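You operate a simulated robot arm through the tools that you are given. There is no shell and no other tool.

Carry out the task below with a simulated two-armed robot. There is one attempt and no reset: what you move stays moved.

## Task
Latch the long white rod and bend its end to 90 degrees.
Fine: it lies in the bending former; bring the blue lever back, then open the latch; leave the other rods as they are.

It is judged by the outcome, as a careful person would: the job done as asked, and still so three seconds after it is handed in. It fails if anything else is knocked over, pushed out of place, dropped, spilled or broken.

## Robot
Two 7-joint arms with two-finger grippers on one trunk that stands fixed in place. Base frame: the origin is at the foot of the trunk, x ahead of it, y to its left, z up; the work surface is at about z = 0.6. Units: m, degrees, N and s.
The left shoulder is at [0.129, 0.175, 0.948], the right one opposite. With the tool pointing down near the work surface each hand reaches from about 0.1 to 0.94 m from the base axis, measured 20 degrees to its own side. Payload 2.94 kg a hand.
The tool frame of a hand sits at the grasp point between the pads (the TCP): z along the fingers, y along the line on which they close. The tips reach 0.03 m beyond it. The gripper opens to 0.138 m; its body begins 0.109 m behind the TCP.
Orientation is told as [roll, pitch, yaw] about the base's x, y, z axes, in that order, counted from this pose: with the fingers straight down and closing along the base's y, the tool's x points along the base's -x, its y along +y and its z along -z.

## Interface
- The arms move only by the tool arm_command. It takes "left_series", "right_series" or both (then of equal length, played together; a hand with none holds still); each is a list that holds one entry, the list of rows, each a list of 7 numbers: the turn, a rotation vector about the base's x, y, z in degrees, then the shift along the base's x, y, z in m, then the gripper command, from -1 (shut) to 1 (fully open), values between in proportion. In form: [[[ax, ay, az, dx, dy, dz, claw], ...]]. A call has 1 to 20 rows; each row shifts and turns the commanded pose from where the row before left it. Each row takes 0.2 s and may step no farther than 0.05 m and 8.6 degrees from the row before; otherwise, or with a gripper value out of range, the whole call is refused. A pose out of reach is approached as far as the arm can. The call stops where the force on the tool passes 40 N (or 10 N more than at its start, if that is more) or the arm is blocked; 0.2 s more then pass. The fingers move at their own pace (about 0.045 m/s each) and stop on an object; they squeeze with about 38 N. The grip force told is the motor's: it shows also when the fingers shut on nothing. Time passes only in rows, and 0.2 s behind the last, so rows that do not move let the fingers close. It gives the time, the measured TCP pose, the force on the tool (base axes), the opening and the grip force at its end, in the units of the frame above (readings bear some noise), with the torque about the TCP (base axes, N m) and any sound that the robot's microphone picked up, and new pictures: "views" is both (left out), scene, wrist or none (wrist: the cameras of the hands that moved).
- Cameras (640 x 400 px; columns grow to the right, rows downward): "scene" is now at [0.2848, 0.0184, 1.3981]; the picture's right is [0.27, -0.96, 0.00], its down [-0.84, -0.24, -0.48] and it looks along [0.46, 0.13, -0.88] (base axes); focal length 316 px, centre (320, 200). "left" rides on the left gripper at [0.071, -0.019, -0.146] in its tool frame; the picture's right is [0.26, 0.96, 0.00], its down [-0.85, 0.23, -0.48] and it looks along [-0.46, 0.12, 0.88] (tool axes); focal length 280 px, centre (320, 200). "right" rides on the right gripper at [0.071, 0.019, -0.146] in its tool frame; the picture's right is [-0.26, 0.97, 0.00], its down [-0.85, -0.23, -0.48] and it looks along [-0.46, -0.12, 0.88] (tool axes); focal length 280 px, centre (320, 200). There is no depth. A picture from a camera that has moved, and an enlarged one, comes with that camera's place and axes in the base frame and with its lens.
- raise_lower(by): moves the trunk up (or, below 0, down) by that many m; the arms and the scene camera ride with it, the base frame stays. It gives what a move gives, with no picture.
- aim_head(pan, tilt): turns the head with the scene camera to pan (to the left, within 120 degrees either way) and tilt (down, from -29 to 69), counted from straight ahead of the robot (the tilt from the chest, where the trunk bows). It gives what a move gives, and a new picture of the scene camera.
- enlarge(camera, box): a new picture of the part [left, top, right, bottom] of that camera's present view, enlarged. No time passes.
- hand_in(): hands the job in; it is judged then, once.

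Places have to be worked out from the pictures, the camera data and where the tool is seen. Open the grippers and draw the arms clear of the work before you hand the job in, unless the task says otherwise.

The tools are called by a JSON object that holds its "api" and its "payload". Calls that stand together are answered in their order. arm_command: Moves the arms, as the interface text tells. Its arguments: {"type":"object","properties":{"left_series":{"type":"array","items":{"type":"array","items":{"type":"array","items":{"type":"number"}}}},"right_series":{"type":"array","items":{"type":"array","items":{"type":"array","items":{"type":"number"}}}},"views":{"type":"string","enum":["both","scene","wrist","none"]}},"required":[]} The other tools are called the same way: raise_lower (by) moves the trunk up or down; aim_head (pan, tilt) turns the head that bears the scene camera; enlarge (camera, box) takes an enlarged picture of a part of a camera's view; hand_in () hands the job in.

At the start:

```text
time: 0.0
left_position: [0.5063, 0.5039, 0.8872]
left_tcp_rot: [0.0, 0.1, 0.0]
left_wrist_force: [-0.4, 0.5, -0.1]
left_ft_torque: [0.0, -0.01, -0.01]
left_grip_width: 0.138
left_finger_force: 0.0
right_position: [0.5887, -0.0017, 0.9276]
right_tcp_rot: [0.0, 0.2, 0.0]
right_wrist_force: [-0.1, -0.3, 0.5]
right_ft_torque: [-0.01, 0.0, 0.01]
right_grip_width: 0.1381
right_finger_force: 0.0
trunk travel left (down, up): [-0.125, 0.609]
head pan, tilt (commanded): [15.6, 61.1]
```

scene: 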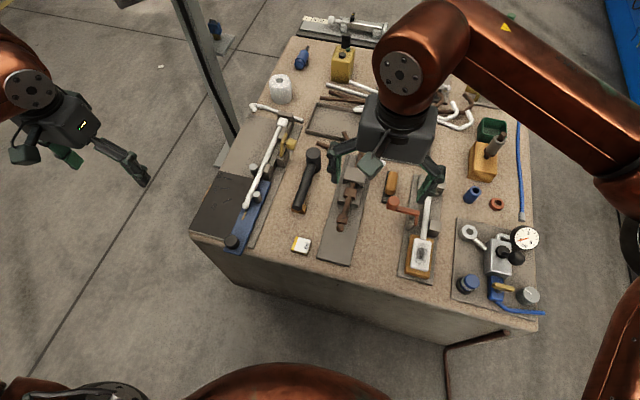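
right: 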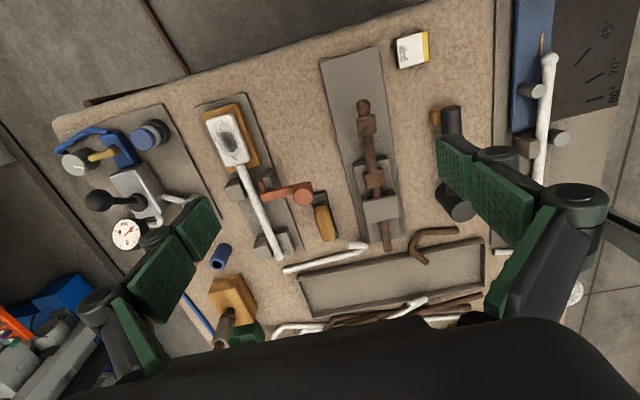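
left: 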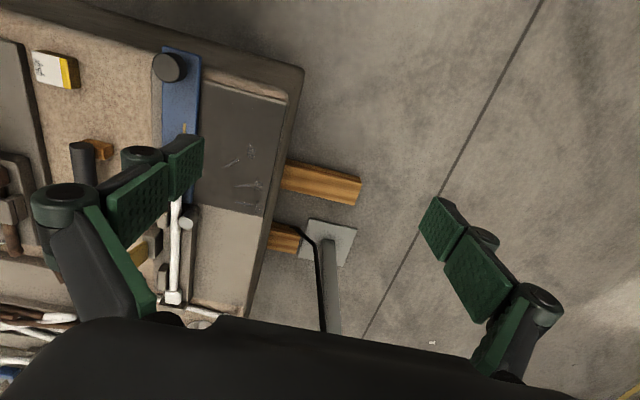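

The former with the blue lever seems to be at the left of the bench, with the long white rod lying in it. I'll look closer at it before any motion.

{"api": "enlarge", "payload": {"camera": "scene", "box": [180, 90, 340, 260]}}

{"api": "enlarge", "payload": {"camera": "left", "box": [100, 30, 320, 330]}}

{"api": "enlarge", "payload": {"camera": "right", "box": [420, 0, 640, 320]}}

```text
2.35 times, centred on (260, 175) of scene
camera zoom: at [0.2848, 0.0184, 1.3981], right [0.27, -0.96, 0.0], down [-0.84, -0.24, -0.48], along [0.46, 0.13, -0.88], focal length 744 px, centre (461, 259)
```

zoom: 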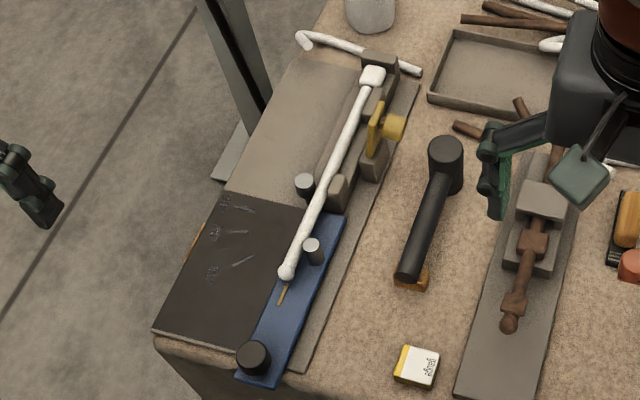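

```text
1.33 times, centred on (210, 180) of left
camera zoom: at [0.4361, 0.4851, 1.0321], right [-0.26, 0.96, 0.0], down [0.85, 0.23, 0.48], along [0.46, 0.12, -0.88], focal length 374 px, centre (467, 227)
```

zoom: 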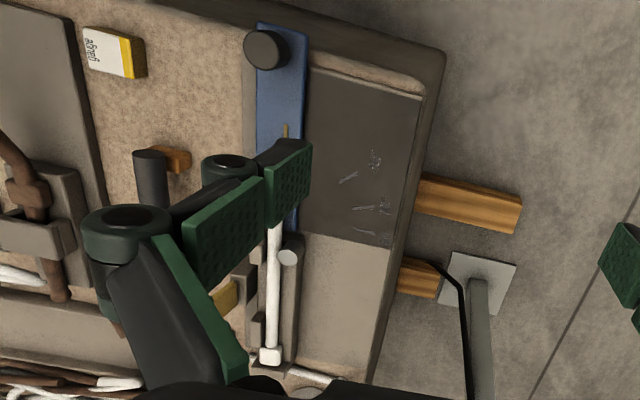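

```text
1.25 times, centred on (530, 160) of right
camera zoom: at [0.5167, 0.0184, 1.0734], right [0.26, 0.97, 0.0], down [0.85, -0.23, 0.47], along [0.46, -0.12, -0.88], focal length 350 px, centre (58, 250)
```

zoom: 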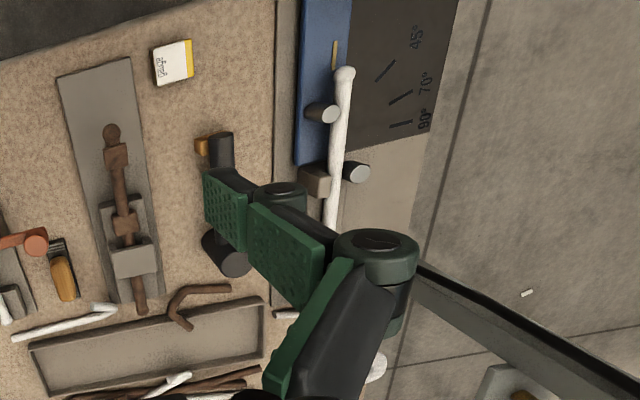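

The former lies along x at about y = 0.32: knob near (0.50, 0.31), rod from x about 0.61 to 0.92, former pin near (0.71, 0.33), and a yellow latch near (0.82, 0.28). I'll move the left hand high over it for a closer view and shift the right hand aside at height.

{"api": "arm_command", "payload": {"left_series": [[[0, 0, 0, 0.028, -0.033, 0, 1], [0, 0, 0, 0.028, -0.033, 0, 1], [0, 0, 0, 0.028, -0.033, 0, 1], [0, 0, 0, 0.028, -0.033, 0, 1], [0, 0, 0, 0.028, -0.033, 0, 1], [0, 0, 0, 0, 0, 0, 1]]], "right_series": [[[0, 0, 0, 0, -0.04, 0, 1], [0, 0, 0, 0, -0.04, 0, 1], [0, 0, 0, 0, -0.04, 0, 1], [0, 0, 0, 0, -0.04, 0, 1], [0, 0, 0, 0, -0.04, 0, 1], [0, 0, 0, 0, 0, 0, 1]]], "views": "both"}}

```text
time: 1.4
left_position: [0.6465, 0.3408, 0.8881]
left_tcp_rot: [-0.1, 0.0, 0.0]
left_wrist_force: [-0.6, 0.1, -0.7]
left_ft_torque: [-0.03, -0.02, 0.02]
left_grip_width: 0.138
left_finger_force: 0.0
right_position: [0.5877, -0.2009, 0.9288]
right_tcp_rot: [0.1, 0.0, 0.1]
right_wrist_force: [-0.5, -0.7, 0.8]
right_ft_torque: [0.01, -0.02, 0.03]
right_grip_width: 0.1379
right_finger_force: 0.1
trunk travel left (down, up): [-0.125, 0.609]
head pan, tilt (commanded): [15.6, 61.1]
camera scene: at [0.284, 0.0189, 1.3983], right [0.27, -0.96, 0.0], down [-0.84, -0.24, -0.48], along [0.47, 0.13, -0.88], focal length 316 px, centre (320, 200)
camera right: at [0.5162, -0.1815, 1.0746], right [0.26, 0.97, 0.0], down [0.85, -0.23, 0.48], along [0.46, -0.12, -0.88], focal length 280 px, centre (320, 200)
camera left: at [0.5756, 0.3209, 1.0333], right [-0.26, 0.96, 0.0], down [0.85, 0.23, 0.48], along [0.46, 0.12, -0.88], focal length 280 px, centre (320, 200)
```

scene: 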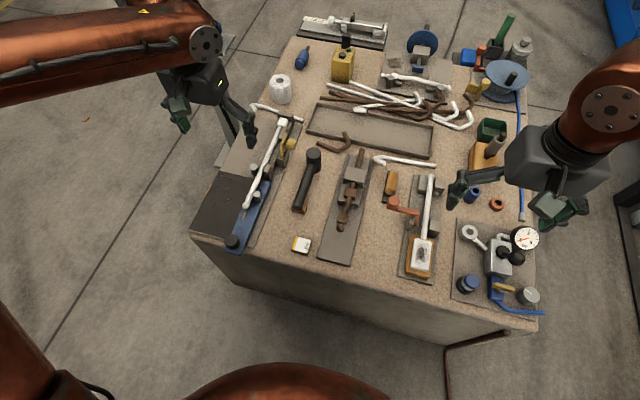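
right: 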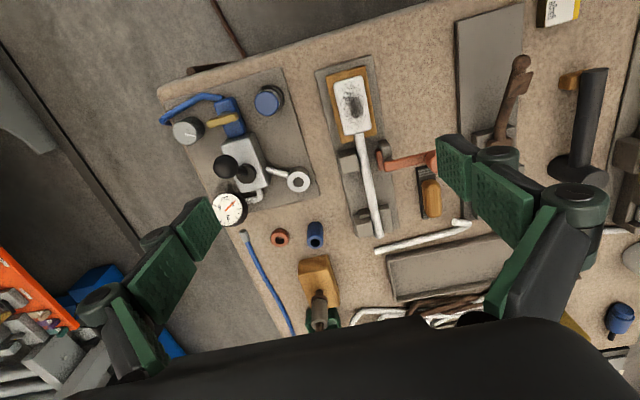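
left: 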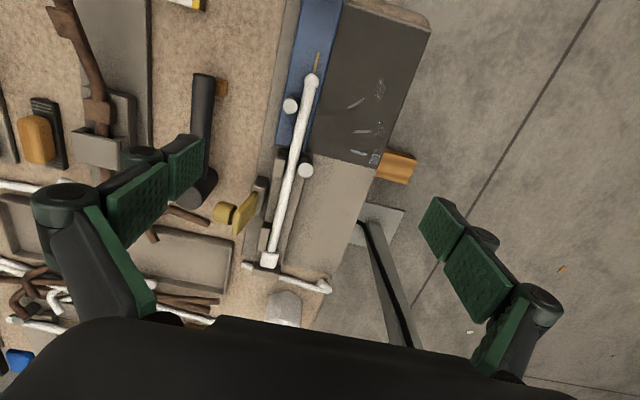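

The left camera now looks straight on the former. I'll enlarge this view and the scene view of the latch.

{"api": "enlarge", "payload": {"camera": "left", "box": [190, 0, 440, 160]}}

{"api": "enlarge", "payload": {"camera": "left", "box": [190, 130, 390, 300]}}

{"api": "enlarge", "payload": {"camera": "scene", "box": [240, 100, 320, 150]}}

{"api": "enlarge", "payload": {"camera": "scene", "box": [190, 140, 300, 250]}}

```text
2.50 times, centred on (315, 80) of left
camera zoom: at [0.5756, 0.3209, 1.0333], right [-0.26, 0.96, 0.0], down [0.85, 0.23, 0.48], along [0.46, 0.12, -0.88], focal length 701 px, centre (332, 500)
```

zoom: 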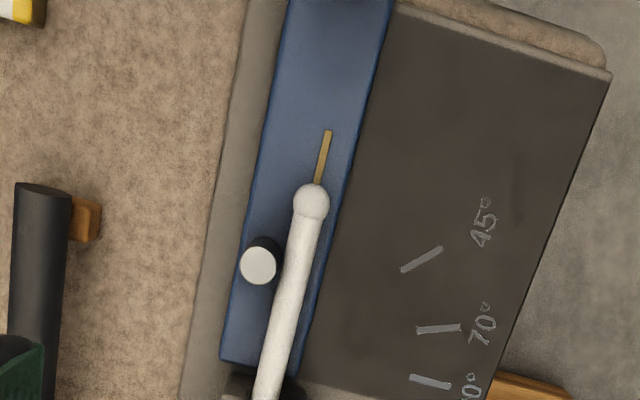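

```text
2.35 times, centred on (290, 215) of left
camera zoom: at [0.5756, 0.3209, 1.0333], right [-0.26, 0.96, 0.0], down [0.85, 0.23, 0.48], along [0.46, 0.12, -0.88], focal length 660 px, centre (391, 165)
```

zoom: 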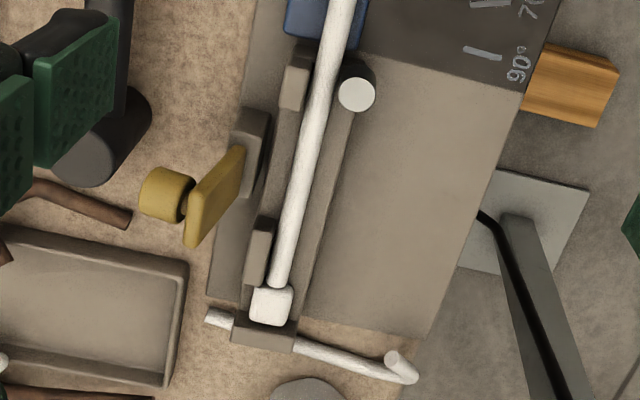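

```text
8.00 times, centred on (280, 125) of scene
camera zoom: at [0.284, 0.0189, 1.3983], right [0.27, -0.96, 0.0], down [-0.84, -0.24, -0.48], along [0.47, 0.13, -0.88], focal length 2530 px, centre (640, 800)
```

zoom: 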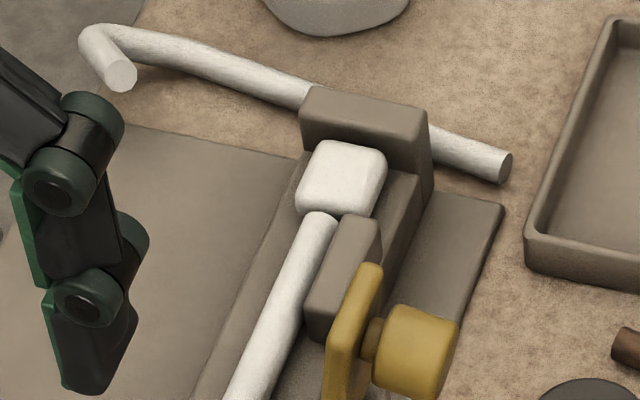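

```text
3.64 times, centred on (245, 195) of scene
camera zoom: at [0.284, 0.0189, 1.3983], right [0.27, -0.96, 0.0], down [-0.84, -0.24, -0.48], along [0.47, 0.13, -0.88], focal length 1150 px, centre (593, 218)
```

zoom: 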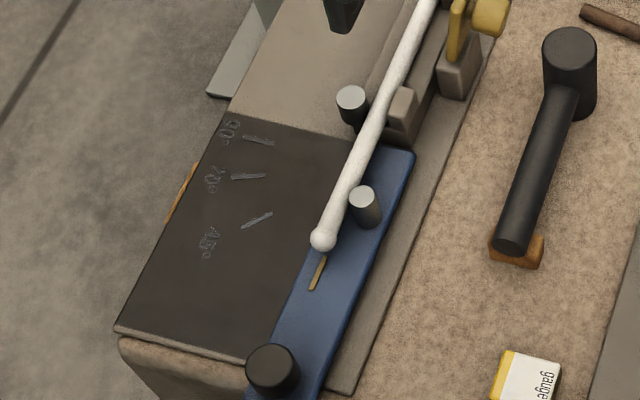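

The latch looks like a yellow leaf with a knob, standing open on a hinge block beside the rod. I'll enlarge it more to understand its geometry.

{"api": "enlarge", "payload": {"camera": "scene", "box": [262, 125, 310, 175]}}

{"api": "enlarge", "payload": {"camera": "left", "box": [200, 160, 300, 260]}}

```text
8.00 times, centred on (286, 150) of scene
camera zoom: at [0.284, 0.0189, 1.3983], right [0.27, -0.96, 0.0], down [-0.84, -0.24, -0.48], along [0.47, 0.13, -0.88], focal length 2530 px, centre (592, 600)
```

zoom: 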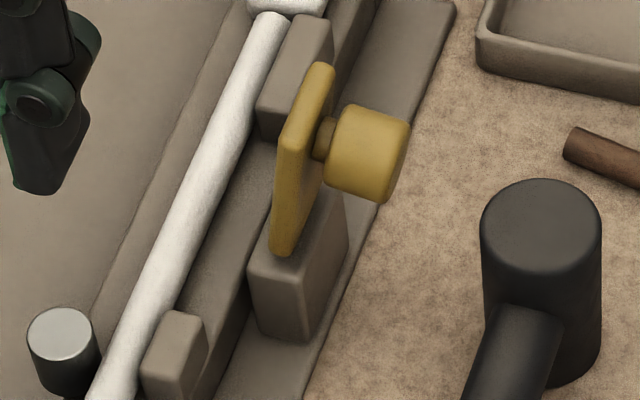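

```text
4.00 times, centred on (250, 210) of left
camera zoom: at [0.5756, 0.3209, 1.0333], right [-0.26, 0.96, 0.0], down [0.85, 0.23, 0.48], along [0.46, 0.12, -0.88], focal length 1122 px, centre (600, 160)
```

zoom: 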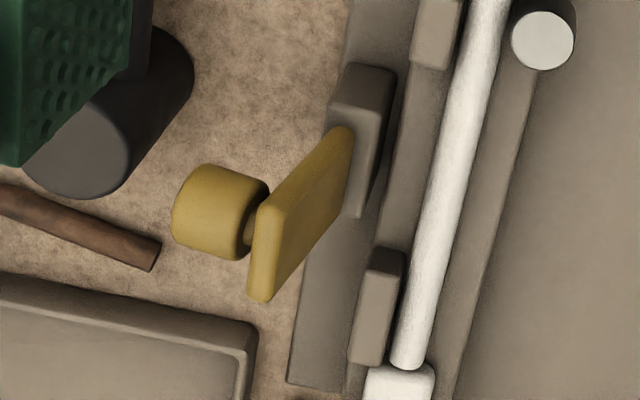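

From two views I work out: latch knob centre near (0.803, 0.245, 0.702), its hinge near y = 0.278, z = 0.65 (it swings toward +y over the rod); lever pivot near (0.70, 0.317); lever knob near (0.503, 0.310), top z about 0.645. I'll close the left gripper and look at the shape of the closed fingertips while moving to -y at height.

{"api": "arm_command", "payload": {"left_series": [[[0, 0, 0, 0.025, -0.03, 0, -1], [0, 0, 0, 0.025, -0.03, 0, -1], [0, 0, 0, 0.025, -0.03, 0, -1], [0, 0, 0, 0.025, -0.03, 0, -1], [0, 0, 0, 0.025, -0.02, 0, -1], [0, 0, 0, 0.025, 0, 0, -1], [0, 0, 0, 0, 0, 0, -1], [0, 0, 0, 0, 0, 0, -1], [0, 0, 0, 0, 0, 0, -1]]], "views": "both"}}

```text
time: 3.4
left_position: [0.7014, 0.2862, 0.8876]
left_tcp_rot: [0.1, 0.0, 0.0]
left_wrist_force: [0.6, -0.9, 0.9]
left_ft_torque: [0.02, -0.01, 0.01]
left_grip_width: 0.0001
left_finger_force: 27.9
left hand out of reach, approached as far as the arm can: row 3, 4, 5, 6
right_position: [0.5897, -0.2022, 0.9286]
right_tcp_rot: [0.0, 0.0, -0.1]
right_wrist_force: [0.2, 0.6, 0.9]
right_ft_torque: [0.04, -0.03, -0.02]
right_grip_width: 0.1377
right_finger_force: 0.1
trunk travel left (down, up): [-0.125, 0.609]
head pan, tilt (commanded): [15.6, 61.1]
camera scene: at [0.3213, 0.0178, 1.3946], right [0.27, -0.96, -0.01], down [-0.86, -0.24, -0.46], along [0.44, 0.13, -0.89], focal length 316 px, centre (320, 200)
camera left: at [0.6301, 0.2663, 1.0319], right [-0.26, 0.97, 0.0], down [0.85, 0.23, 0.48], along [0.46, 0.13, -0.88], focal length 280 px, centre (320, 200)
```

scene: 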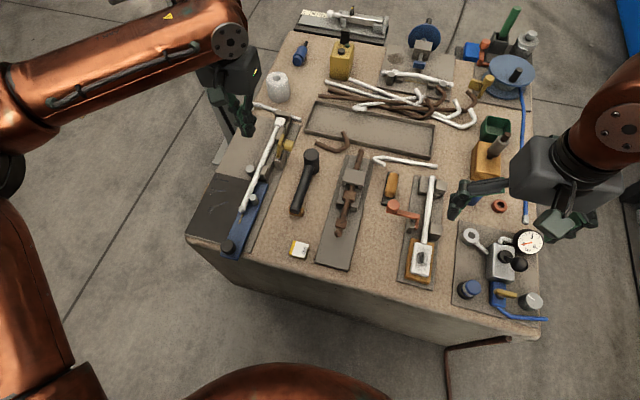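
left: 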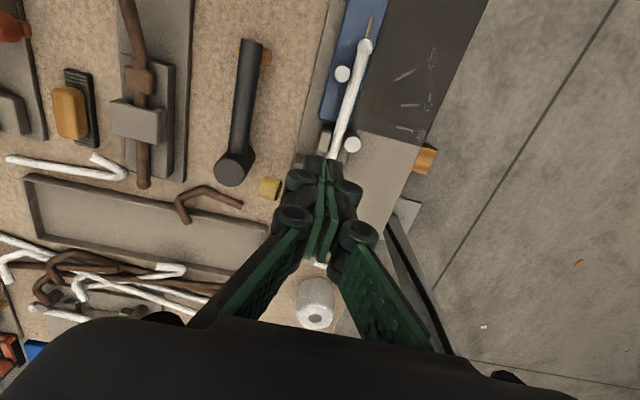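

The hand stopped out of reach at (0.70, 0.286, 0.888), so at this height the reach is less. I'll raise the trunk a little so that the shoulder is higher over the work, then see where the hand is.

{"api": "raise_lower", "payload": {"by": 0.1}}

```text
time: 4.3
left_position: [0.6361, 0.2882, 1.0194]
left_tcp_rot: [0.3, -7.1, 0.2]
left_wrist_force: [0.7, -0.3, -1.0]
left_ft_torque: [-0.01, 0.03, 0.0]
left_grip_width: 0.0
left_finger_force: 27.9
right_position: [0.5468, -0.2046, 1.0151]
right_tcp_rot: [-0.5, -2.8, 0.0]
right_wrist_force: [1.2, -0.5, -0.9]
right_ft_torque: [-0.03, 0.07, 0.02]
right_grip_width: 0.1379
right_finger_force: 0.0
trunk travel left (down, up): [-0.19, 0.544]
head pan, tilt (commanded): [15.6, 61.1]
stopped: the arm was blocked; the commanded pose is now the measured one
```

The raise stopped early, with both hands tilted a bit; I'll look at the scene to see whether anything is touched.

{"api": "arm_command", "payload": {"left_series": [[[0, 0, 0, 0, 0, 0, -1]]], "views": "both"}}

```text
time: 4.7
left_position: [0.6479, 0.2843, 1.0109]
left_tcp_rot: [0.1, -6.1, 0.0]
left_wrist_force: [2.0, -0.2, -2.1]
left_ft_torque: [0.0, 0.19, 0.01]
left_grip_width: 0.0001
left_finger_force: 28.4
right_position: [0.5567, -0.2036, 1.0086]
right_tcp_rot: [-0.2, -2.0, -0.1]
right_wrist_force: [1.4, -0.7, -2.0]
right_ft_torque: [0.04, 0.22, -0.01]
right_grip_width: 0.1378
right_finger_force: 0.0
trunk travel left (down, up): [-0.19, 0.544]
head pan, tilt (commanded): [15.6, 61.1]
camera scene: at [0.23, 0.0175, 1.4695], right [0.27, -0.96, 0.0], down [-0.85, -0.24, -0.48], along [0.46, 0.13, -0.88], focal length 316 px, centre (320, 200)
camera left: at [0.5617, 0.2658, 1.1474], right [-0.26, 0.96, -0.02], down [0.79, 0.23, 0.56], along [0.55, 0.13, -0.82], focal length 280 px, centre (320, 200)
```

scene: 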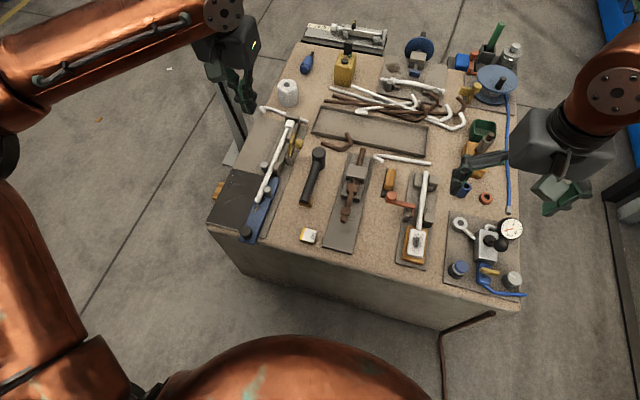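
left: 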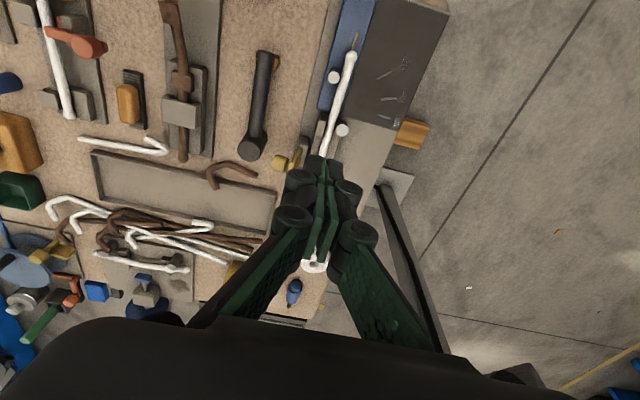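

Nothing was touched. The trunk seems to sway or lean, so I'll let it settle and read again.

{"api": "arm_command", "payload": {"left_series": [[[0, 0, 0, 0, 0, 0, -1], [0, 0, 0, 0, 0, 0, -1], [0, 0, 0, 0, 0, 0, -1], [0, 0, 0, 0, 0, 0, -1], [0, 0, 0, 0, 0, 0, -1]]], "views": "scene"}}

```text
time: 5.9
left_position: [0.6508, 0.2855, 1.0091]
left_tcp_rot: [0.2, -6.0, 0.1]
left_wrist_force: [0.6, -0.9, -1.1]
left_ft_torque: [0.01, 0.08, 0.0]
left_grip_width: 0.0001
left_finger_force: 28.5
right_position: [0.5592, -0.2044, 1.0051]
right_tcp_rot: [-0.2, -1.9, -0.1]
right_wrist_force: [-0.2, -0.6, -0.9]
right_ft_torque: [0.0, 0.05, -0.05]
right_grip_width: 0.1379
right_finger_force: 0.1
trunk travel left (down, up): [-0.19, 0.544]
head pan, tilt (commanded): [15.6, 61.1]
camera scene: at [0.2328, 0.0176, 1.4693], right [0.27, -0.96, 0.0], down [-0.85, -0.24, -0.48], along [0.46, 0.13, -0.88], focal length 316 px, centre (320, 200)
```

scene: 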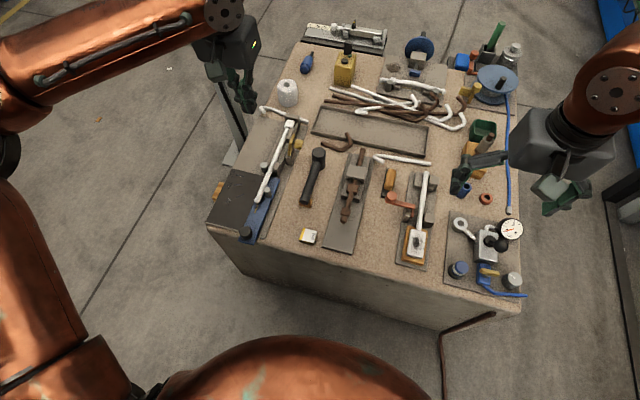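

Raising the trunk draws the shoulders back, which doesn't help the reach. I'll lower it back to where it was.

{"api": "raise_lower", "payload": {"by": -0.065}}

```text
time: 6.9
left_position: [0.6545, 0.2864, 0.9462]
left_tcp_rot: [0.1, -6.0, 0.1]
left_wrist_force: [-0.3, -0.3, 0.3]
left_ft_torque: [0.05, -0.07, -0.03]
left_grip_width: 0.0
left_finger_force: 28.2
right_position: [0.5631, -0.203, 0.9421]
right_tcp_rot: [-0.2, -1.7, -0.1]
right_wrist_force: [-1.3, -0.5, -1.2]
right_ft_torque: [0.01, -0.08, 0.0]
right_grip_width: 0.1381
right_finger_force: 0.0
trunk travel left (down, up): [-0.125, 0.609]
head pan, tilt (commanded): [15.6, 61.1]
```

The trunk is back at its first height with the hands level again in x; the left hand is pitched -6°. I'll level it and go down to about z = 0.83, which is still well clear of the latch top (0.73).

{"api": "arm_command", "payload": {"left_series": [[[0, 3, 0, 0.0, 0, -0.03, -1], [0, 3, 0, 0.0, 0, -0.03, -1], [0, 0, 0, 0, 0, -0.03, -1], [0, 0, 0, 0, 0, -0.026, -1], [0, 0, 0, 0.03, -0.02, 0, -1], [0, 0, 0, 0.03, -0.02, 0, -1], [0, 0, 0, 0, 0, 0, -1]]], "views": "both"}}

```text
time: 8.5
left_position: [0.6863, 0.2594, 0.8353]
left_tcp_rot: [0.1, -0.5, 0.1]
left_wrist_force: [-0.1, -1.2, -0.6]
left_ft_torque: [-0.02, 0.02, -0.03]
left_grip_width: 0.0
left_finger_force: 28.3
left hand out of reach, approached as far as the arm can: row 6
right_position: [0.5545, -0.2031, 0.9461]
right_tcp_rot: [-0.1, -2.2, 0.0]
right_wrist_force: [0.4, 0.6, 1.0]
right_ft_torque: [0.0, 0.0, -0.01]
right_grip_width: 0.1381
right_finger_force: 0.2
trunk travel left (down, up): [-0.125, 0.609]
head pan, tilt (commanded): [15.6, 61.1]
camera scene: at [0.292, 0.0177, 1.397], right [0.27, -0.96, 0.0], down [-0.85, -0.24, -0.48], along [0.46, 0.13, -0.88], focal length 316 px, centre (320, 200)
camera left: at [0.6142, 0.2403, 0.9787], right [-0.26, 0.96, 0.0], down [0.84, 0.23, 0.48], along [0.47, 0.13, -0.88], focal length 280 px, centre (320, 200)
```

scene: 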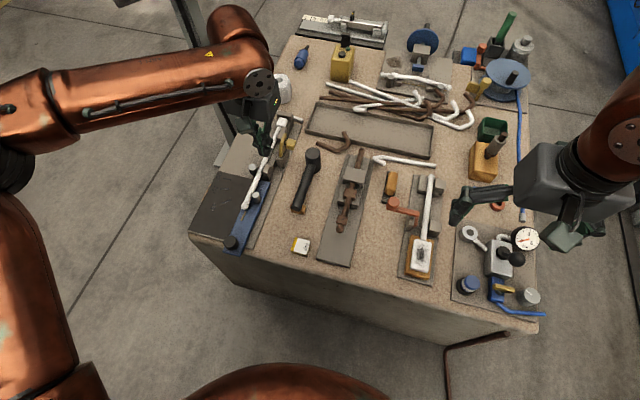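
left: 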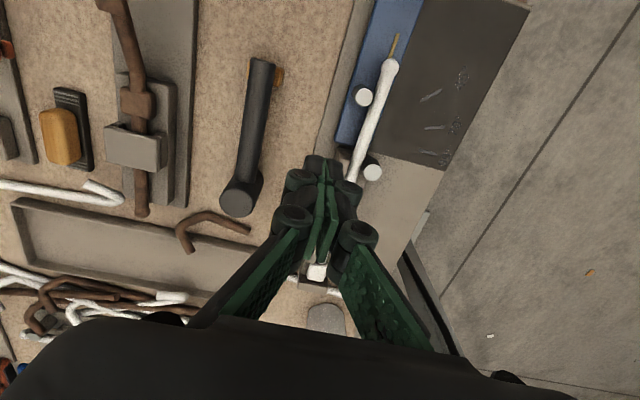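

Row 6 was out of reach at z = 0.83, but lower heights should reach farther. I'll go down to z = 0.77 on the -y side of the latch (nothing there is higher than the hammer head at about 0.675), then test the reach forward.

{"api": "arm_command", "payload": {"left_series": [[[0, 0.5, 0, -0.01, -0.02, -0.02, -1], [0, 0, 0, -0.01, -0.02, -0.02, -1], [0, 0, 0, 0, -0.02, -0.02, -1], [0, 0, 0, 0.02, 0, -0.005, -1], [0, 0, 0, 0.02, 0, 0, -1], [0, 0, 0, 0.02, 0, 0, -1], [0, 0, 0, 0, 0, 0, -1]]], "views": "both"}}

```text
time: 10.1
left_position: [0.6834, 0.254, 0.7982]
left_tcp_rot: [0.1, 0.0, 0.3]
left_wrist_force: [-0.3, 0.1, -0.1]
left_ft_torque: [0.0, 0.01, -0.01]
left_grip_width: 0.0
left_finger_force: 28.1
left hand out of reach, approached as far as the arm can: row 1, 2, 3, 4, 5, 6
right_position: [0.5548, -0.2046, 0.9457]
right_tcp_rot: [-0.1, -2.3, -0.1]
right_wrist_force: [0.4, 0.9, 0.0]
right_ft_torque: [-0.02, 0.01, -0.01]
right_grip_width: 0.1382
right_finger_force: 0.0
trunk travel left (down, up): [-0.125, 0.609]
head pan, tilt (commanded): [15.6, 61.1]
camera scene: at [0.2847, 0.0176, 1.3977], right [0.27, -0.96, 0.0], down [-0.84, -0.24, -0.48], along [0.47, 0.13, -0.88], focal length 316 px, centre (320, 200)
camera left: at [0.613, 0.2336, 0.9429], right [-0.27, 0.96, 0.0], down [0.85, 0.23, 0.48], along [0.46, 0.13, -0.88], focal length 280 px, centre (320, 200)
```

scene: 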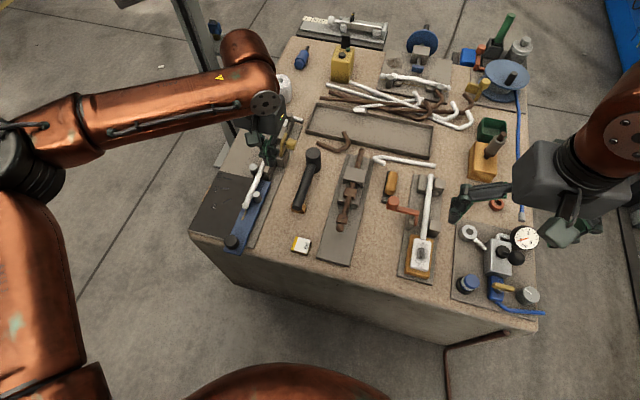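
left: 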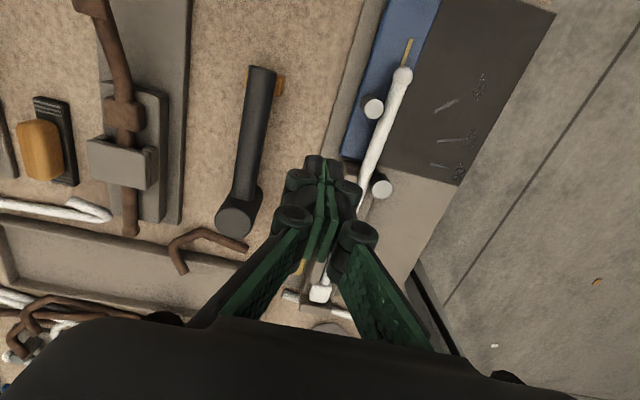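

The hand couldn't get past y about 0.25 at x = 0.68. I'll try the line farther left (y about 0.34) at z about 0.80 to find out how the reach behaves there.

{"api": "arm_command", "payload": {"left_series": [[[0, 0, 0, 0, 0.04, 0.01, -1], [0, 0, 0, 0, 0.04, 0.01, -1], [0, 0, 0, 0, 0.04, 0.01, -1], [0, 0, 0, 0, 0.02, 0, -1], [0, 0, 0, 0, 0, 0, -1]]], "views": "none"}}

```text
time: 11.3
left_position: [0.6843, 0.3937, 0.8283]
left_tcp_rot: [0.1, 0.1, 0.1]
left_wrist_force: [0.5, 0.0, -0.1]
left_ft_torque: [-0.01, 0.0, -0.01]
left_grip_width: 0.0001
left_finger_force: 28.4
right_position: [0.555, -0.2038, 0.9443]
right_tcp_rot: [-0.1, -2.3, 0.0]
right_wrist_force: [0.1, -0.1, 0.0]
right_ft_torque: [-0.03, -0.01, 0.0]
right_grip_width: 0.1383
right_finger_force: 0.0
trunk travel left (down, up): [-0.125, 0.609]
head pan, tilt (commanded): [15.6, 61.1]
```

The commanded pose restarts from the measured one, good. Now I'll test forward along y = 0.39.

{"api": "arm_command", "payload": {"left_series": [[[0, 0, 0, 0.03, 0, 0, -1], [0, 0, 0, 0.03, 0, 0, -1], [0, 0, 0, 0.03, 0, 0, -1], [0, 0, 0, 0.03, 0, 0, -1], [0, 0, 0, 0, 0, 0, -1]]], "views": "scene"}}

```text
time: 12.5
left_position: [0.7549, 0.3963, 0.825]
left_tcp_rot: [0.1, 0.2, 0.0]
left_wrist_force: [-0.2, 0.3, 1.2]
left_ft_torque: [0.05, -0.07, 0.0]
left_grip_width: 0.0
left_finger_force: 28.3
left hand out of reach, approached as far as the arm can: row 3, 4
right_position: [0.5605, -0.2035, 0.944]
right_tcp_rot: [-0.2, -2.0, 0.1]
right_wrist_force: [-0.9, -0.3, 0.0]
right_ft_torque: [0.02, -0.02, 0.01]
right_grip_width: 0.1376
right_finger_force: 0.0
trunk travel left (down, up): [-0.125, 0.609]
head pan, tilt (commanded): [15.6, 61.1]
camera scene: at [0.3154, 0.0175, 1.3948], right [0.27, -0.96, -0.01], down [-0.85, -0.24, -0.46], along [0.45, 0.13, -0.89], focal length 316 px, centre (320, 200)
```

scene: 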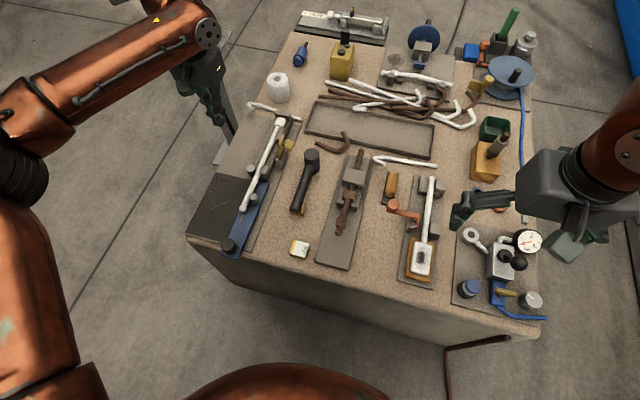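

At y = 0.39 the limit is about x = 0.755 at this height. I'll go lower here (only the flat plate lies under y = 0.40) and test forward again.

{"api": "arm_command", "payload": {"left_series": [[[0, 0, 0, 0, 0, -0.03, -1], [0, 0, 0, 0, 0, -0.03, -1], [0, 0, 0, 0, 0, -0.03, -1], [0, 0, 0, 0.02, 0, 0, -1], [0, 0, 0, 0.02, 0, 0, -1], [0, 0, 0, 0.02, 0, 0, -1], [0, 0, 0, 0.02, 0, 0, -1], [0, 0, 0, 0, 0, 0, -1]]], "views": "both"}}

```text
time: 13.3
left_position: [0.7282, 0.3986, 0.7546]
left_tcp_rot: [-0.2, -1.5, 0.1]
left_wrist_force: [-0.5, -0.5, -1.1]
left_ft_torque: [0.07, -0.1, 0.0]
left_grip_width: 0.0
left_finger_force: 28.0
left hand out of reach, approached as far as the arm can: row 3, 4
right_position: [0.5334, -0.2047, 0.9539]
right_tcp_rot: [-0.4, -3.7, 0.1]
right_wrist_force: [-0.7, 0.0, 0.1]
right_ft_torque: [-0.02, -0.08, -0.02]
right_grip_width: 0.138
right_finger_force: 0.1
trunk travel left (down, up): [-0.125, 0.609]
head pan, tilt (commanded): [15.6, 61.1]
stopped in row 4 (left hand): the arm was blocked; the commanded pose is now the measured one
camera scene: at [0.3306, 0.0189, 1.3933], right [0.27, -0.96, -0.01], down [-0.86, -0.24, -0.45], along [0.44, 0.13, -0.89], focal length 316 px, centre (320, 200)
camera left: at [0.6539, 0.3794, 0.8983], right [-0.26, 0.96, -0.01], down [0.84, 0.23, 0.5], along [0.48, 0.12, -0.87], focal length 280 px, centre (320, 200)
```

scene: 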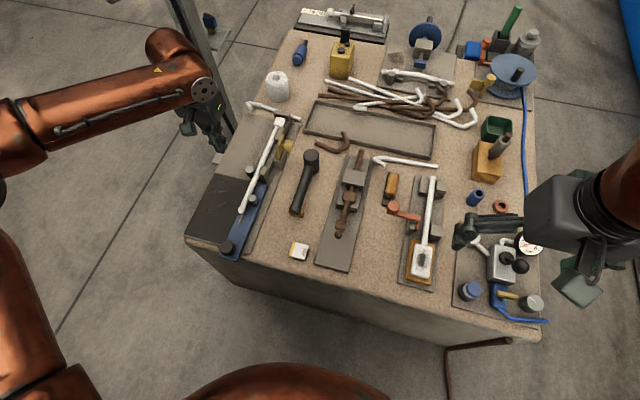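
left: 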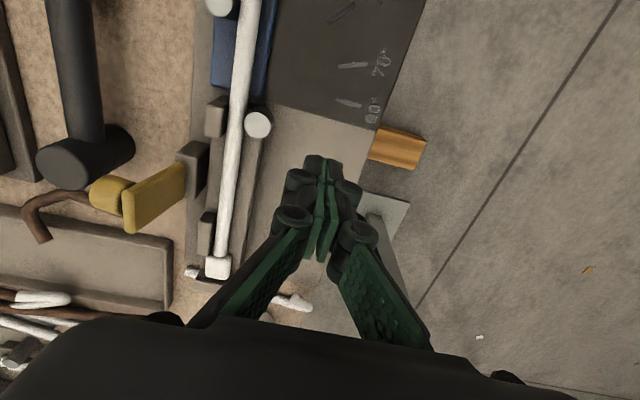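

The hand is held back while the trunk seems to be shifting. I'll wait a little and read the settled state.

{"api": "arm_command", "payload": {"left_series": [[[0, 0, 0, 0, 0, 0, -1], [0, 0, 0, 0, 0, 0, -1], [0, 0, 0, 0, 0, 0, -1], [0, 0, 0, 0, 0, 0, -1], [0, 0, 0, 0, 0, 0, -1]]], "views": "scene"}}

```text
time: 13.7
left_position: [0.7002, 0.3984, 0.7767]
left_tcp_rot: [-0.1, -3.6, 0.2]
left_wrist_force: [-0.1, -0.2, -1.4]
left_ft_torque: [0.0, -0.08, 0.03]
left_grip_width: 0.0
left_finger_force: 28.4
right_position: [0.4985, -0.2062, 0.9677]
right_tcp_rot: [-0.8, -6.1, 0.0]
right_wrist_force: [0.1, 0.5, -1.2]
right_ft_torque: [-0.04, 0.0, 0.0]
right_grip_width: 0.138
right_finger_force: 0.0
trunk travel left (down, up): [-0.125, 0.609]
head pan, tilt (commanded): [15.6, 61.1]
stopped in row 1 (left hand): the arm was blocked; the commanded pose is now the measured one
camera scene: at [0.3255, 0.0189, 1.3938], right [0.27, -0.96, -0.01], down [-0.86, -0.24, -0.46], along [0.44, 0.13, -0.89], focal length 316 px, centre (320, 200)
```

scene: 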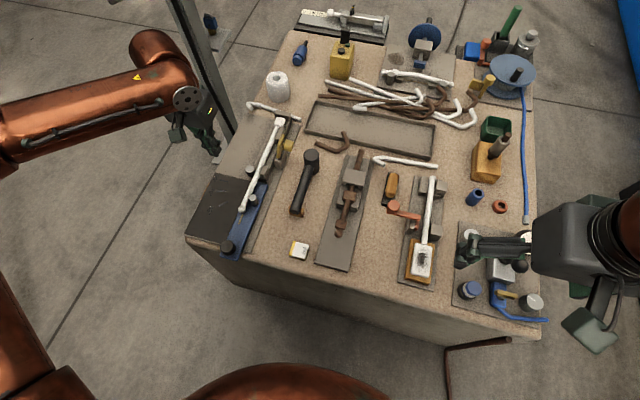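

Still drifting; I'll wait again with a zero move to see whether it settles.

{"api": "arm_command", "payload": {"left_series": [[[0, 0, 0, 0, 0, 0, -1], [0, 0, 0, 0, 0, 0, -1], [0, 0, 0, 0, 0, 0, -1], [0, 0, 0, 0, 0, 0, -1], [0, 0, 0, 0, 0, 0, -1]]], "views": "scene"}}

```text
time: 14.9
left_position: [0.7045, 0.3983, 0.7747]
left_tcp_rot: [0.0, -3.4, -0.1]
left_wrist_force: [0.5, 0.8, -0.3]
left_ft_torque: [0.01, -0.02, -0.01]
left_grip_width: 0.0
left_finger_force: 28.4
right_position: [0.5023, -0.2045, 0.9657]
right_tcp_rot: [-0.6, -5.7, 0.0]
right_wrist_force: [0.0, 0.5, 0.3]
right_ft_torque: [0.02, 0.01, 0.0]
right_grip_width: 0.138
right_finger_force: 0.1
trunk travel left (down, up): [-0.125, 0.609]
head pan, tilt (commanded): [15.6, 61.1]
camera scene: at [0.3148, 0.0181, 1.3948], right [0.27, -0.96, -0.01], down [-0.85, -0.24, -0.46], along [0.45, 0.13, -0.89], focal length 316 px, centre (320, 200)
```

scene: 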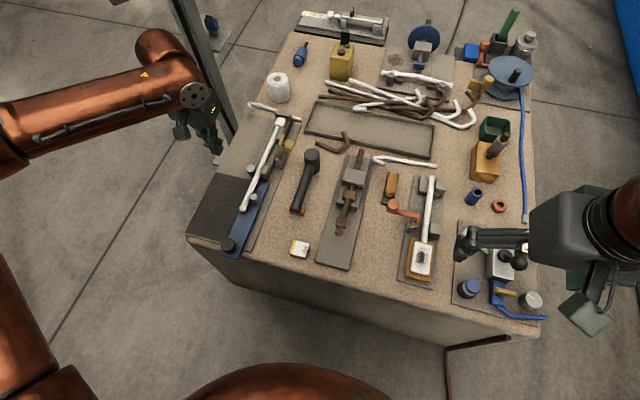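

It has settled with the trunk bowed slightly forward. I'll level the hand and move in small slow steps, down and forward, to let the trunk follow.

{"api": "arm_command", "payload": {"left_series": [[[0, 1.2, 0, 0, 0, -0.01, -1], [0, 1.2, 0, 0, 0, -0.01, -1], [0, 1, 0, 0, 0, -0.01, -1], [0, 0, 0, 0, 0, -0.01, -1], [0, 0, 0, 0.01, 0, 0, -1], [0, 0, 0, 0.01, 0, 0, -1], [0, 0, 0, 0.01, 0, 0, -1], [0, 0, 0, 0.01, 0, 0, -1], [0, 0, 0, 0.01, 0, 0, -1], [0, 0, 0, 0.01, 0, 0, -1], [0, 0, 0, 0.01, 0, 0, -1], [0, 0, 0, 0.01, 0, 0, -1], [0, 0, 0, 0, 0, 0, -1], [0, 0, 0, 0, 0, 0, -1]]], "views": "scene"}}

```text
time: 17.9
left_position: [0.7392, 0.3975, 0.7392]
left_tcp_rot: [-0.1, -0.3, 0.0]
left_wrist_force: [-0.3, 0.6, 0.5]
left_ft_torque: [0.0, -0.06, -0.01]
left_grip_width: 0.0
left_finger_force: 28.3
left hand out of reach, approached as far as the arm can: row 9, 10, 11, 12
right_position: [0.4964, -0.2054, 0.969]
right_tcp_rot: [-0.5, -6.0, -0.1]
right_wrist_force: [-0.2, 0.5, 0.9]
right_ft_torque: [-0.01, -0.04, 0.03]
right_grip_width: 0.138
right_finger_force: 0.0
trunk travel left (down, up): [-0.125, 0.609]
head pan, tilt (commanded): [15.6, 61.1]
camera scene: at [0.2818, 0.0179, 1.3984], right [0.27, -0.96, 0.0], down [-0.84, -0.24, -0.48], along [0.47, 0.13, -0.87], focal length 316 px, centre (320, 200)
```

scene: 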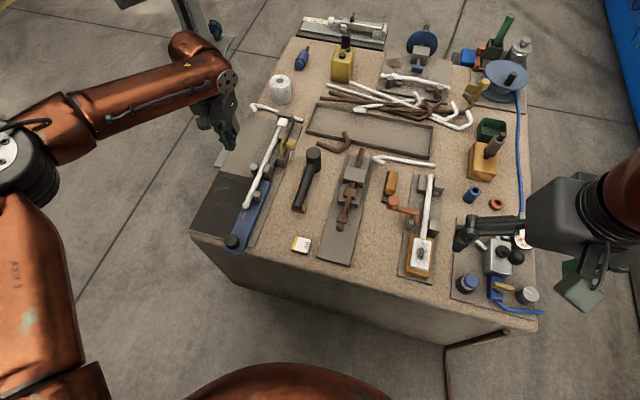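

With the trunk unbowed the left hand stops at x about 0.74 (the elbow seems to be stuck). I'll bring the right hand forward again together with the left one, to see whether the trunk then bows and gives more reach.

{"api": "arm_command", "payload": {"left_series": [[[0, 0, 0, 0, 0, 0, -1], [0, 0, 0, 0, 0, 0, -1], [0, 0, 0, 0, 0, 0, -1], [0, 0, 0, 0, 0, 0, -1], [0, 0, 0, 0.01, 0, 0, -1], [0, 0, 0, 0.01, 0, 0, -1], [0, 0, 0, 0.01, 0, 0, -1], [0, 0, 0, 0.01, 0, 0, -1], [0, 0, 0, 0, 0, 0, -1], [0, 0, 0, 0, 0, 0, -1]]], "right_series": [[[0, 2, 0, 0.03, 0, 0, 1], [0, 2, 0, 0.03, 0, 0, 1], [0, 2, 0, 0.03, 0, 0, 1], [0, 0, 0, 0.03, 0, 0, 1], [0, 0, 0, 0.02, 0, 0, 1], [0, 0, 0, 0.02, 0, 0, 1], [0, 0, 0, 0, 0, 0, 1], [0, 0, 0, 0, 0, 0, 1], [0, 0, 0, 0, 0, 0, 1], [0, 0, 0, 0, 0, 0, 1]]], "views": "scene"}}

```text
time: 19.4
left_position: [0.7539, 0.4229, 0.7539]
left_tcp_rot: [-0.5, -3.2, 4.8]
left_wrist_force: [-1.0, 1.1, 0.2]
left_ft_torque: [-0.18, 0.0, -0.01]
left_grip_width: 0.0
left_finger_force: 28.5
left hand out of reach, approached as far as the arm can: row 5, 6, 7
right_position: [0.651, -0.2119, 0.9761]
right_tcp_rot: [-0.5, -0.3, -1.5]
right_wrist_force: [-1.1, -1.6, -0.5]
right_ft_torque: [0.06, -0.06, -0.04]
right_grip_width: 0.1377
right_finger_force: 0.0
trunk travel left (down, up): [-0.125, 0.609]
head pan, tilt (commanded): [15.6, 61.1]
stopped in row 7 (left hand): the arm was blocked; the commanded pose is now the measured one
camera scene: at [0.3824, 0.0183, 1.3865], right [0.27, -0.96, -0.02], down [-0.88, -0.24, -0.42], along [0.4, 0.13, -0.91], focal length 316 px, centre (320, 200)
```

scene: 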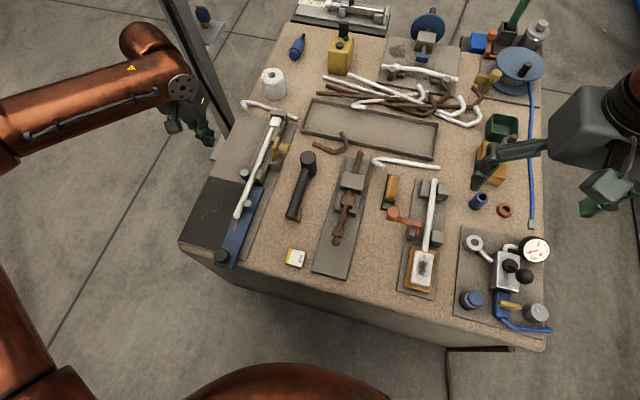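

The trunk now bowed farther forward (camera x 0.38), which gives more reach. I'll let it settle, then level the hand with small steps.

{"api": "arm_command", "payload": {"left_series": [[[0, 0, 0, 0, 0, 0, -1], [0, 0, 0, 0, 0, 0, -1], [0, 0, 0, 0, 0, 0, -1], [0, 0, 0, 0, 0, 0, -1], [0, 0, 0, 0, 0, 0, -1]]], "right_series": [[[0, 0, 0, 0, 0, 0, 1], [0, 0, 0, 0, 0, 0, 1], [0, 0, 0, 0, 0, 0, 1], [0, 0, 0, 0, 0, 0, 1], [0, 0, 0, 0, 0, 0, 1]]], "views": "scene"}}

```text
time: 19.8
left_position: [0.7694, 0.4443, 0.8094]
left_tcp_rot: [-1.0, -10.7, 11.8]
left_wrist_force: [-0.1, -1.8, -0.5]
left_ft_torque: [0.19, 0.09, 0.07]
left_grip_width: 0.0001
left_finger_force: 28.5
right_position: [0.6153, -0.2273, 1.0166]
right_tcp_rot: [2.7, -2.6, -5.8]
right_wrist_force: [-0.9, 0.4, -0.3]
right_ft_torque: [0.0, -0.08, 0.01]
right_grip_width: 0.138
right_finger_force: 0.1
trunk travel left (down, up): [-0.125, 0.609]
head pan, tilt (commanded): [15.6, 61.1]
stopped in row 1 (left hand): the arm was blocked; the commanded pose is now the measured one
camera scene: at [0.4263, 0.0183, 1.3791], right [0.27, -0.96, -0.03], down [-0.89, -0.24, -0.39], along [0.37, 0.13, -0.92], focal length 316 px, centre (320, 200)
```

scene: 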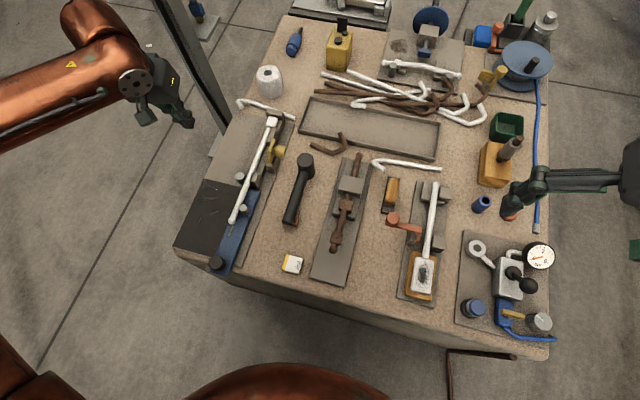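

The trunk is still bowing forward with the hands lifting; I'll keep holding until it comes to rest.

{"api": "arm_command", "payload": {"left_series": [[[0, 0, 0, 0, 0, 0, -1], [0, 0, 0, 0, 0, 0, -1], [0, 0, 0, 0, 0, 0, -1], [0, 0, 0, 0, 0, 0, -1], [0, 0, 0, 0, 0, 0, -1]]], "right_series": [[[0, 0, 0, 0, 0, 0, 1], [0, 0, 0, 0, 0, 0, 1], [0, 0, 0, 0, 0, 0, 1], [0, 0, 0, 0, 0, 0, 1], [0, 0, 0, 0, 0, 0, 1]]], "views": "both"}}

```text
time: 20.1
left_position: [0.7566, 0.4557, 0.8941]
left_tcp_rot: [-2.6, -20.2, 17.8]
left_wrist_force: [-0.1, -0.2, -1.5]
left_ft_torque: [0.02, 0.0, -0.02]
left_grip_width: 0.0
left_finger_force: 28.8
right_position: [0.5383, -0.2453, 1.0685]
right_tcp_rot: [6.2, -8.2, -7.8]
right_wrist_force: [3.5, 0.5, -4.4]
right_ft_torque: [-0.12, 0.28, 0.03]
right_grip_width: 0.1381
right_finger_force: 0.0
trunk travel left (down, up): [-0.125, 0.609]
head pan, tilt (commanded): [15.6, 61.1]
stopped in row 1 (left hand): the arm was blocked; the commanded pose is now the measured one
camera scene: at [0.4432, 0.0172, 1.3758], right [0.27, -0.96, -0.03], down [-0.89, -0.24, -0.38], along [0.36, 0.13, -0.92], focal length 316 px, centre (320, 200)
camera right: at [0.4483, -0.229, 1.2041], right [0.37, 0.92, 0.14], down [0.73, -0.38, 0.56], along [0.57, -0.11, -0.81], focal length 280 px, centre (320, 200)
camera left: at [0.6492, 0.4076, 1.0076], right [-0.52, 0.85, -0.13], down [0.53, 0.43, 0.73], along [0.67, 0.31, -0.67], focal length 280 px, centre (320, 200)
```

scene: 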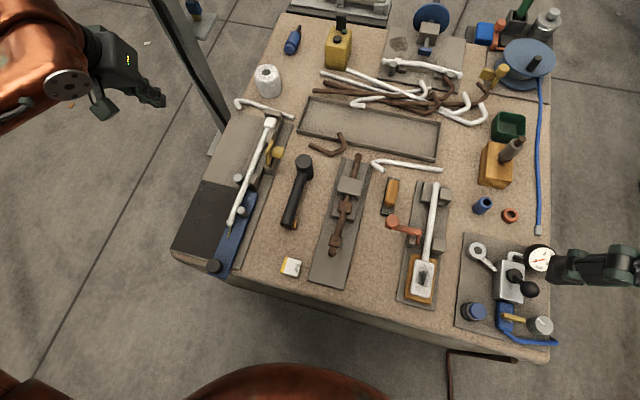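
right: 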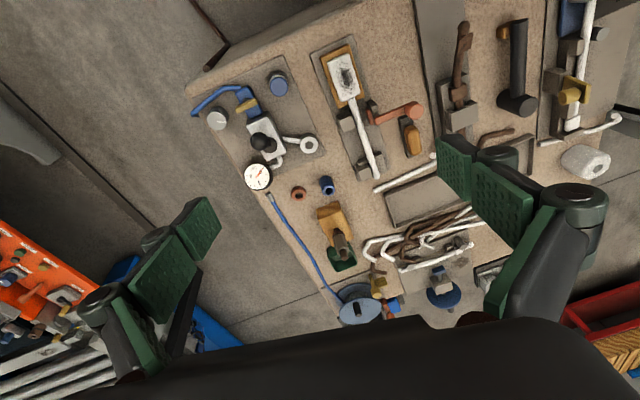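
left: 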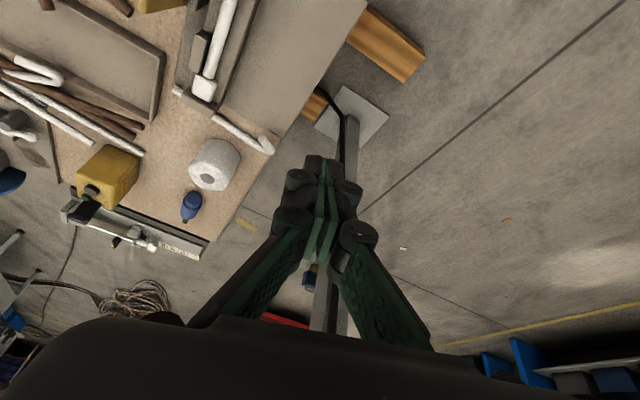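

The hands keep drifting while the trunk finishes its bow; nothing is near them. I'll keep waiting.

{"api": "arm_command", "payload": {"left_series": [[[0, 0, 0, 0, 0, 0, -1], [0, 0, 0, 0, 0, 0, -1], [0, 0, 0, 0, 0, 0, -1], [0, 0, 0, 0, 0, 0, -1], [0, 0, 0, 0, 0, 0, -1]]], "views": "none"}}

{"api": "arm_command", "payload": {"left_series": [[[0, 0, 0, 0, 0, 0, -1], [0, 0, 0, 0, 0, 0, -1], [0, 0, 0, 0, 0, 0, -1], [0, 0, 0, 0, 0, 0, -1], [0, 0, 0, 0, 0, 0, -1]]], "views": "scene"}}

```text
time: 20.4
left_position: [0.6696, 0.4646, 0.9832]
left_tcp_rot: [-6.0, -28.9, 22.5]
left_wrist_force: [1.4, -0.3, -2.4]
left_ft_torque: [0.09, 0.02, 0.04]
left_grip_width: 0.0
left_finger_force: 28.1
right_position: [0.419, -0.2469, 1.1048]
right_tcp_rot: [8.9, -19.6, -7.9]
right_wrist_force: [2.9, -0.9, -2.6]
right_ft_torque: [-0.06, 0.14, 0.03]
right_grip_width: 0.1381
right_finger_force: 0.1
trunk travel left (down, up): [-0.125, 0.609]
head pan, tilt (commanded): [15.6, 61.1]
stopped in row 1 (left hand): the arm was blocked; the commanded pose is now the measured one
```

```text
time: 20.8
left_position: [0.5358, 0.4676, 1.0274]
left_tcp_rot: [-8.9, -35.3, 23.2]
left_wrist_force: [-2.0, -1.2, -2.6]
left_ft_torque: [0.07, -0.51, -0.02]
left_grip_width: 0.0
left_finger_force: 28.4
right_position: [0.2716, -0.2477, 1.1229]
right_tcp_rot: [8.6, -25.3, -7.5]
right_wrist_force: [-5.6, 2.0, -1.3]
right_ft_torque: [-0.12, -0.76, -0.03]
right_grip_width: 0.138
right_finger_force: 0.0
trunk travel left (down, up): [-0.125, 0.609]
head pan, tilt (commanded): [15.6, 61.1]
stopped in row 1 (left hand): the arm was blocked; the commanded pose is now the measured one
camera scene: at [0.265, 0.0191, 1.4012], right [0.27, -0.96, 0.0], down [-0.84, -0.24, -0.49], along [0.48, 0.13, -0.87], focal length 316 px, centre (320, 200)
```

scene: 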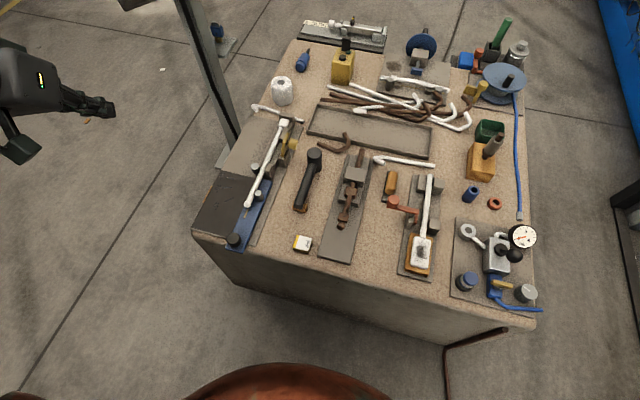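

The trunk swung back again (camera x 0.265) and the hands are now high and clear of everything. I'll hold still and let it fully settle.

{"api": "arm_command", "payload": {"left_series": [[[0, 0, 0, 0, 0, 0, -1], [0, 0, 0, 0, 0, 0, -1], [0, 0, 0, 0, 0, 0, -1], [0, 0, 0, 0, 0, 0, -1], [0, 0, 0, 0, 0, 0, -1]]], "views": "none"}}

{"api": "arm_command", "payload": {"left_series": [[[0, 0, 0, 0, 0, 0, -1], [0, 0, 0, 0, 0, 0, -1], [0, 0, 0, 0, 0, 0, -1], [0, 0, 0, 0, 0, 0, -1], [0, 0, 0, 0, 0, 0, -1]]], "views": "scene"}}

```text
time: 21.1
left_position: [0.6253, 0.4633, 0.988]
left_tcp_rot: [-6.6, -30.3, 21.8]
left_wrist_force: [-1.5, -1.7, 0.1]
left_ft_torque: [0.13, -0.06, 0.04]
left_grip_width: 0.0001
left_finger_force: 27.9
right_position: [0.3627, -0.2527, 1.1092]
right_tcp_rot: [7.3, -20.4, -7.8]
right_wrist_force: [-7.0, -1.7, 2.6]
right_ft_torque: [0.23, -0.74, -0.04]
right_grip_width: 0.138
right_finger_force: 0.0
trunk travel left (down, up): [-0.125, 0.609]
head pan, tilt (commanded): [15.6, 61.1]
stopped in row 1 (right hand): the arm was blocked; the commanded pose is now the measured one
```

```text
time: 21.6
left_position: [0.5477, 0.471, 1.0143]
left_tcp_rot: [-7.3, -35.2, 23.0]
left_wrist_force: [-1.3, 1.4, -0.5]
left_ft_torque: [0.0, -0.19, -0.06]
left_grip_width: 0.0002
left_finger_force: 28.5
right_position: [0.3015, -0.2609, 1.1031]
right_tcp_rot: [5.5, -21.2, -7.1]
right_wrist_force: [1.3, 0.8, -1.3]
right_ft_torque: [-0.04, 0.08, 0.03]
right_grip_width: 0.1379
right_finger_force: 0.1
trunk travel left (down, up): [-0.125, 0.609]
head pan, tilt (commanded): [15.6, 61.1]
stopped in row 2 (right hand): the arm was blocked; the commanded pose is now the measured one
camera scene: at [0.393, 0.0187, 1.384], right [0.27, -0.96, -0.02], down [-0.88, -0.24, -0.42], along [0.4, 0.13, -0.91], focal length 316 px, centre (320, 200)
```

scene: 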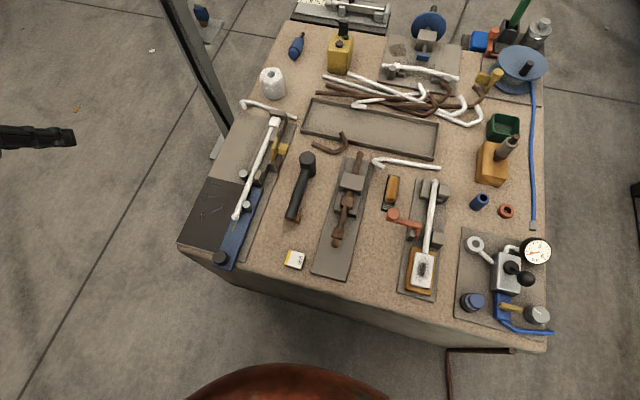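

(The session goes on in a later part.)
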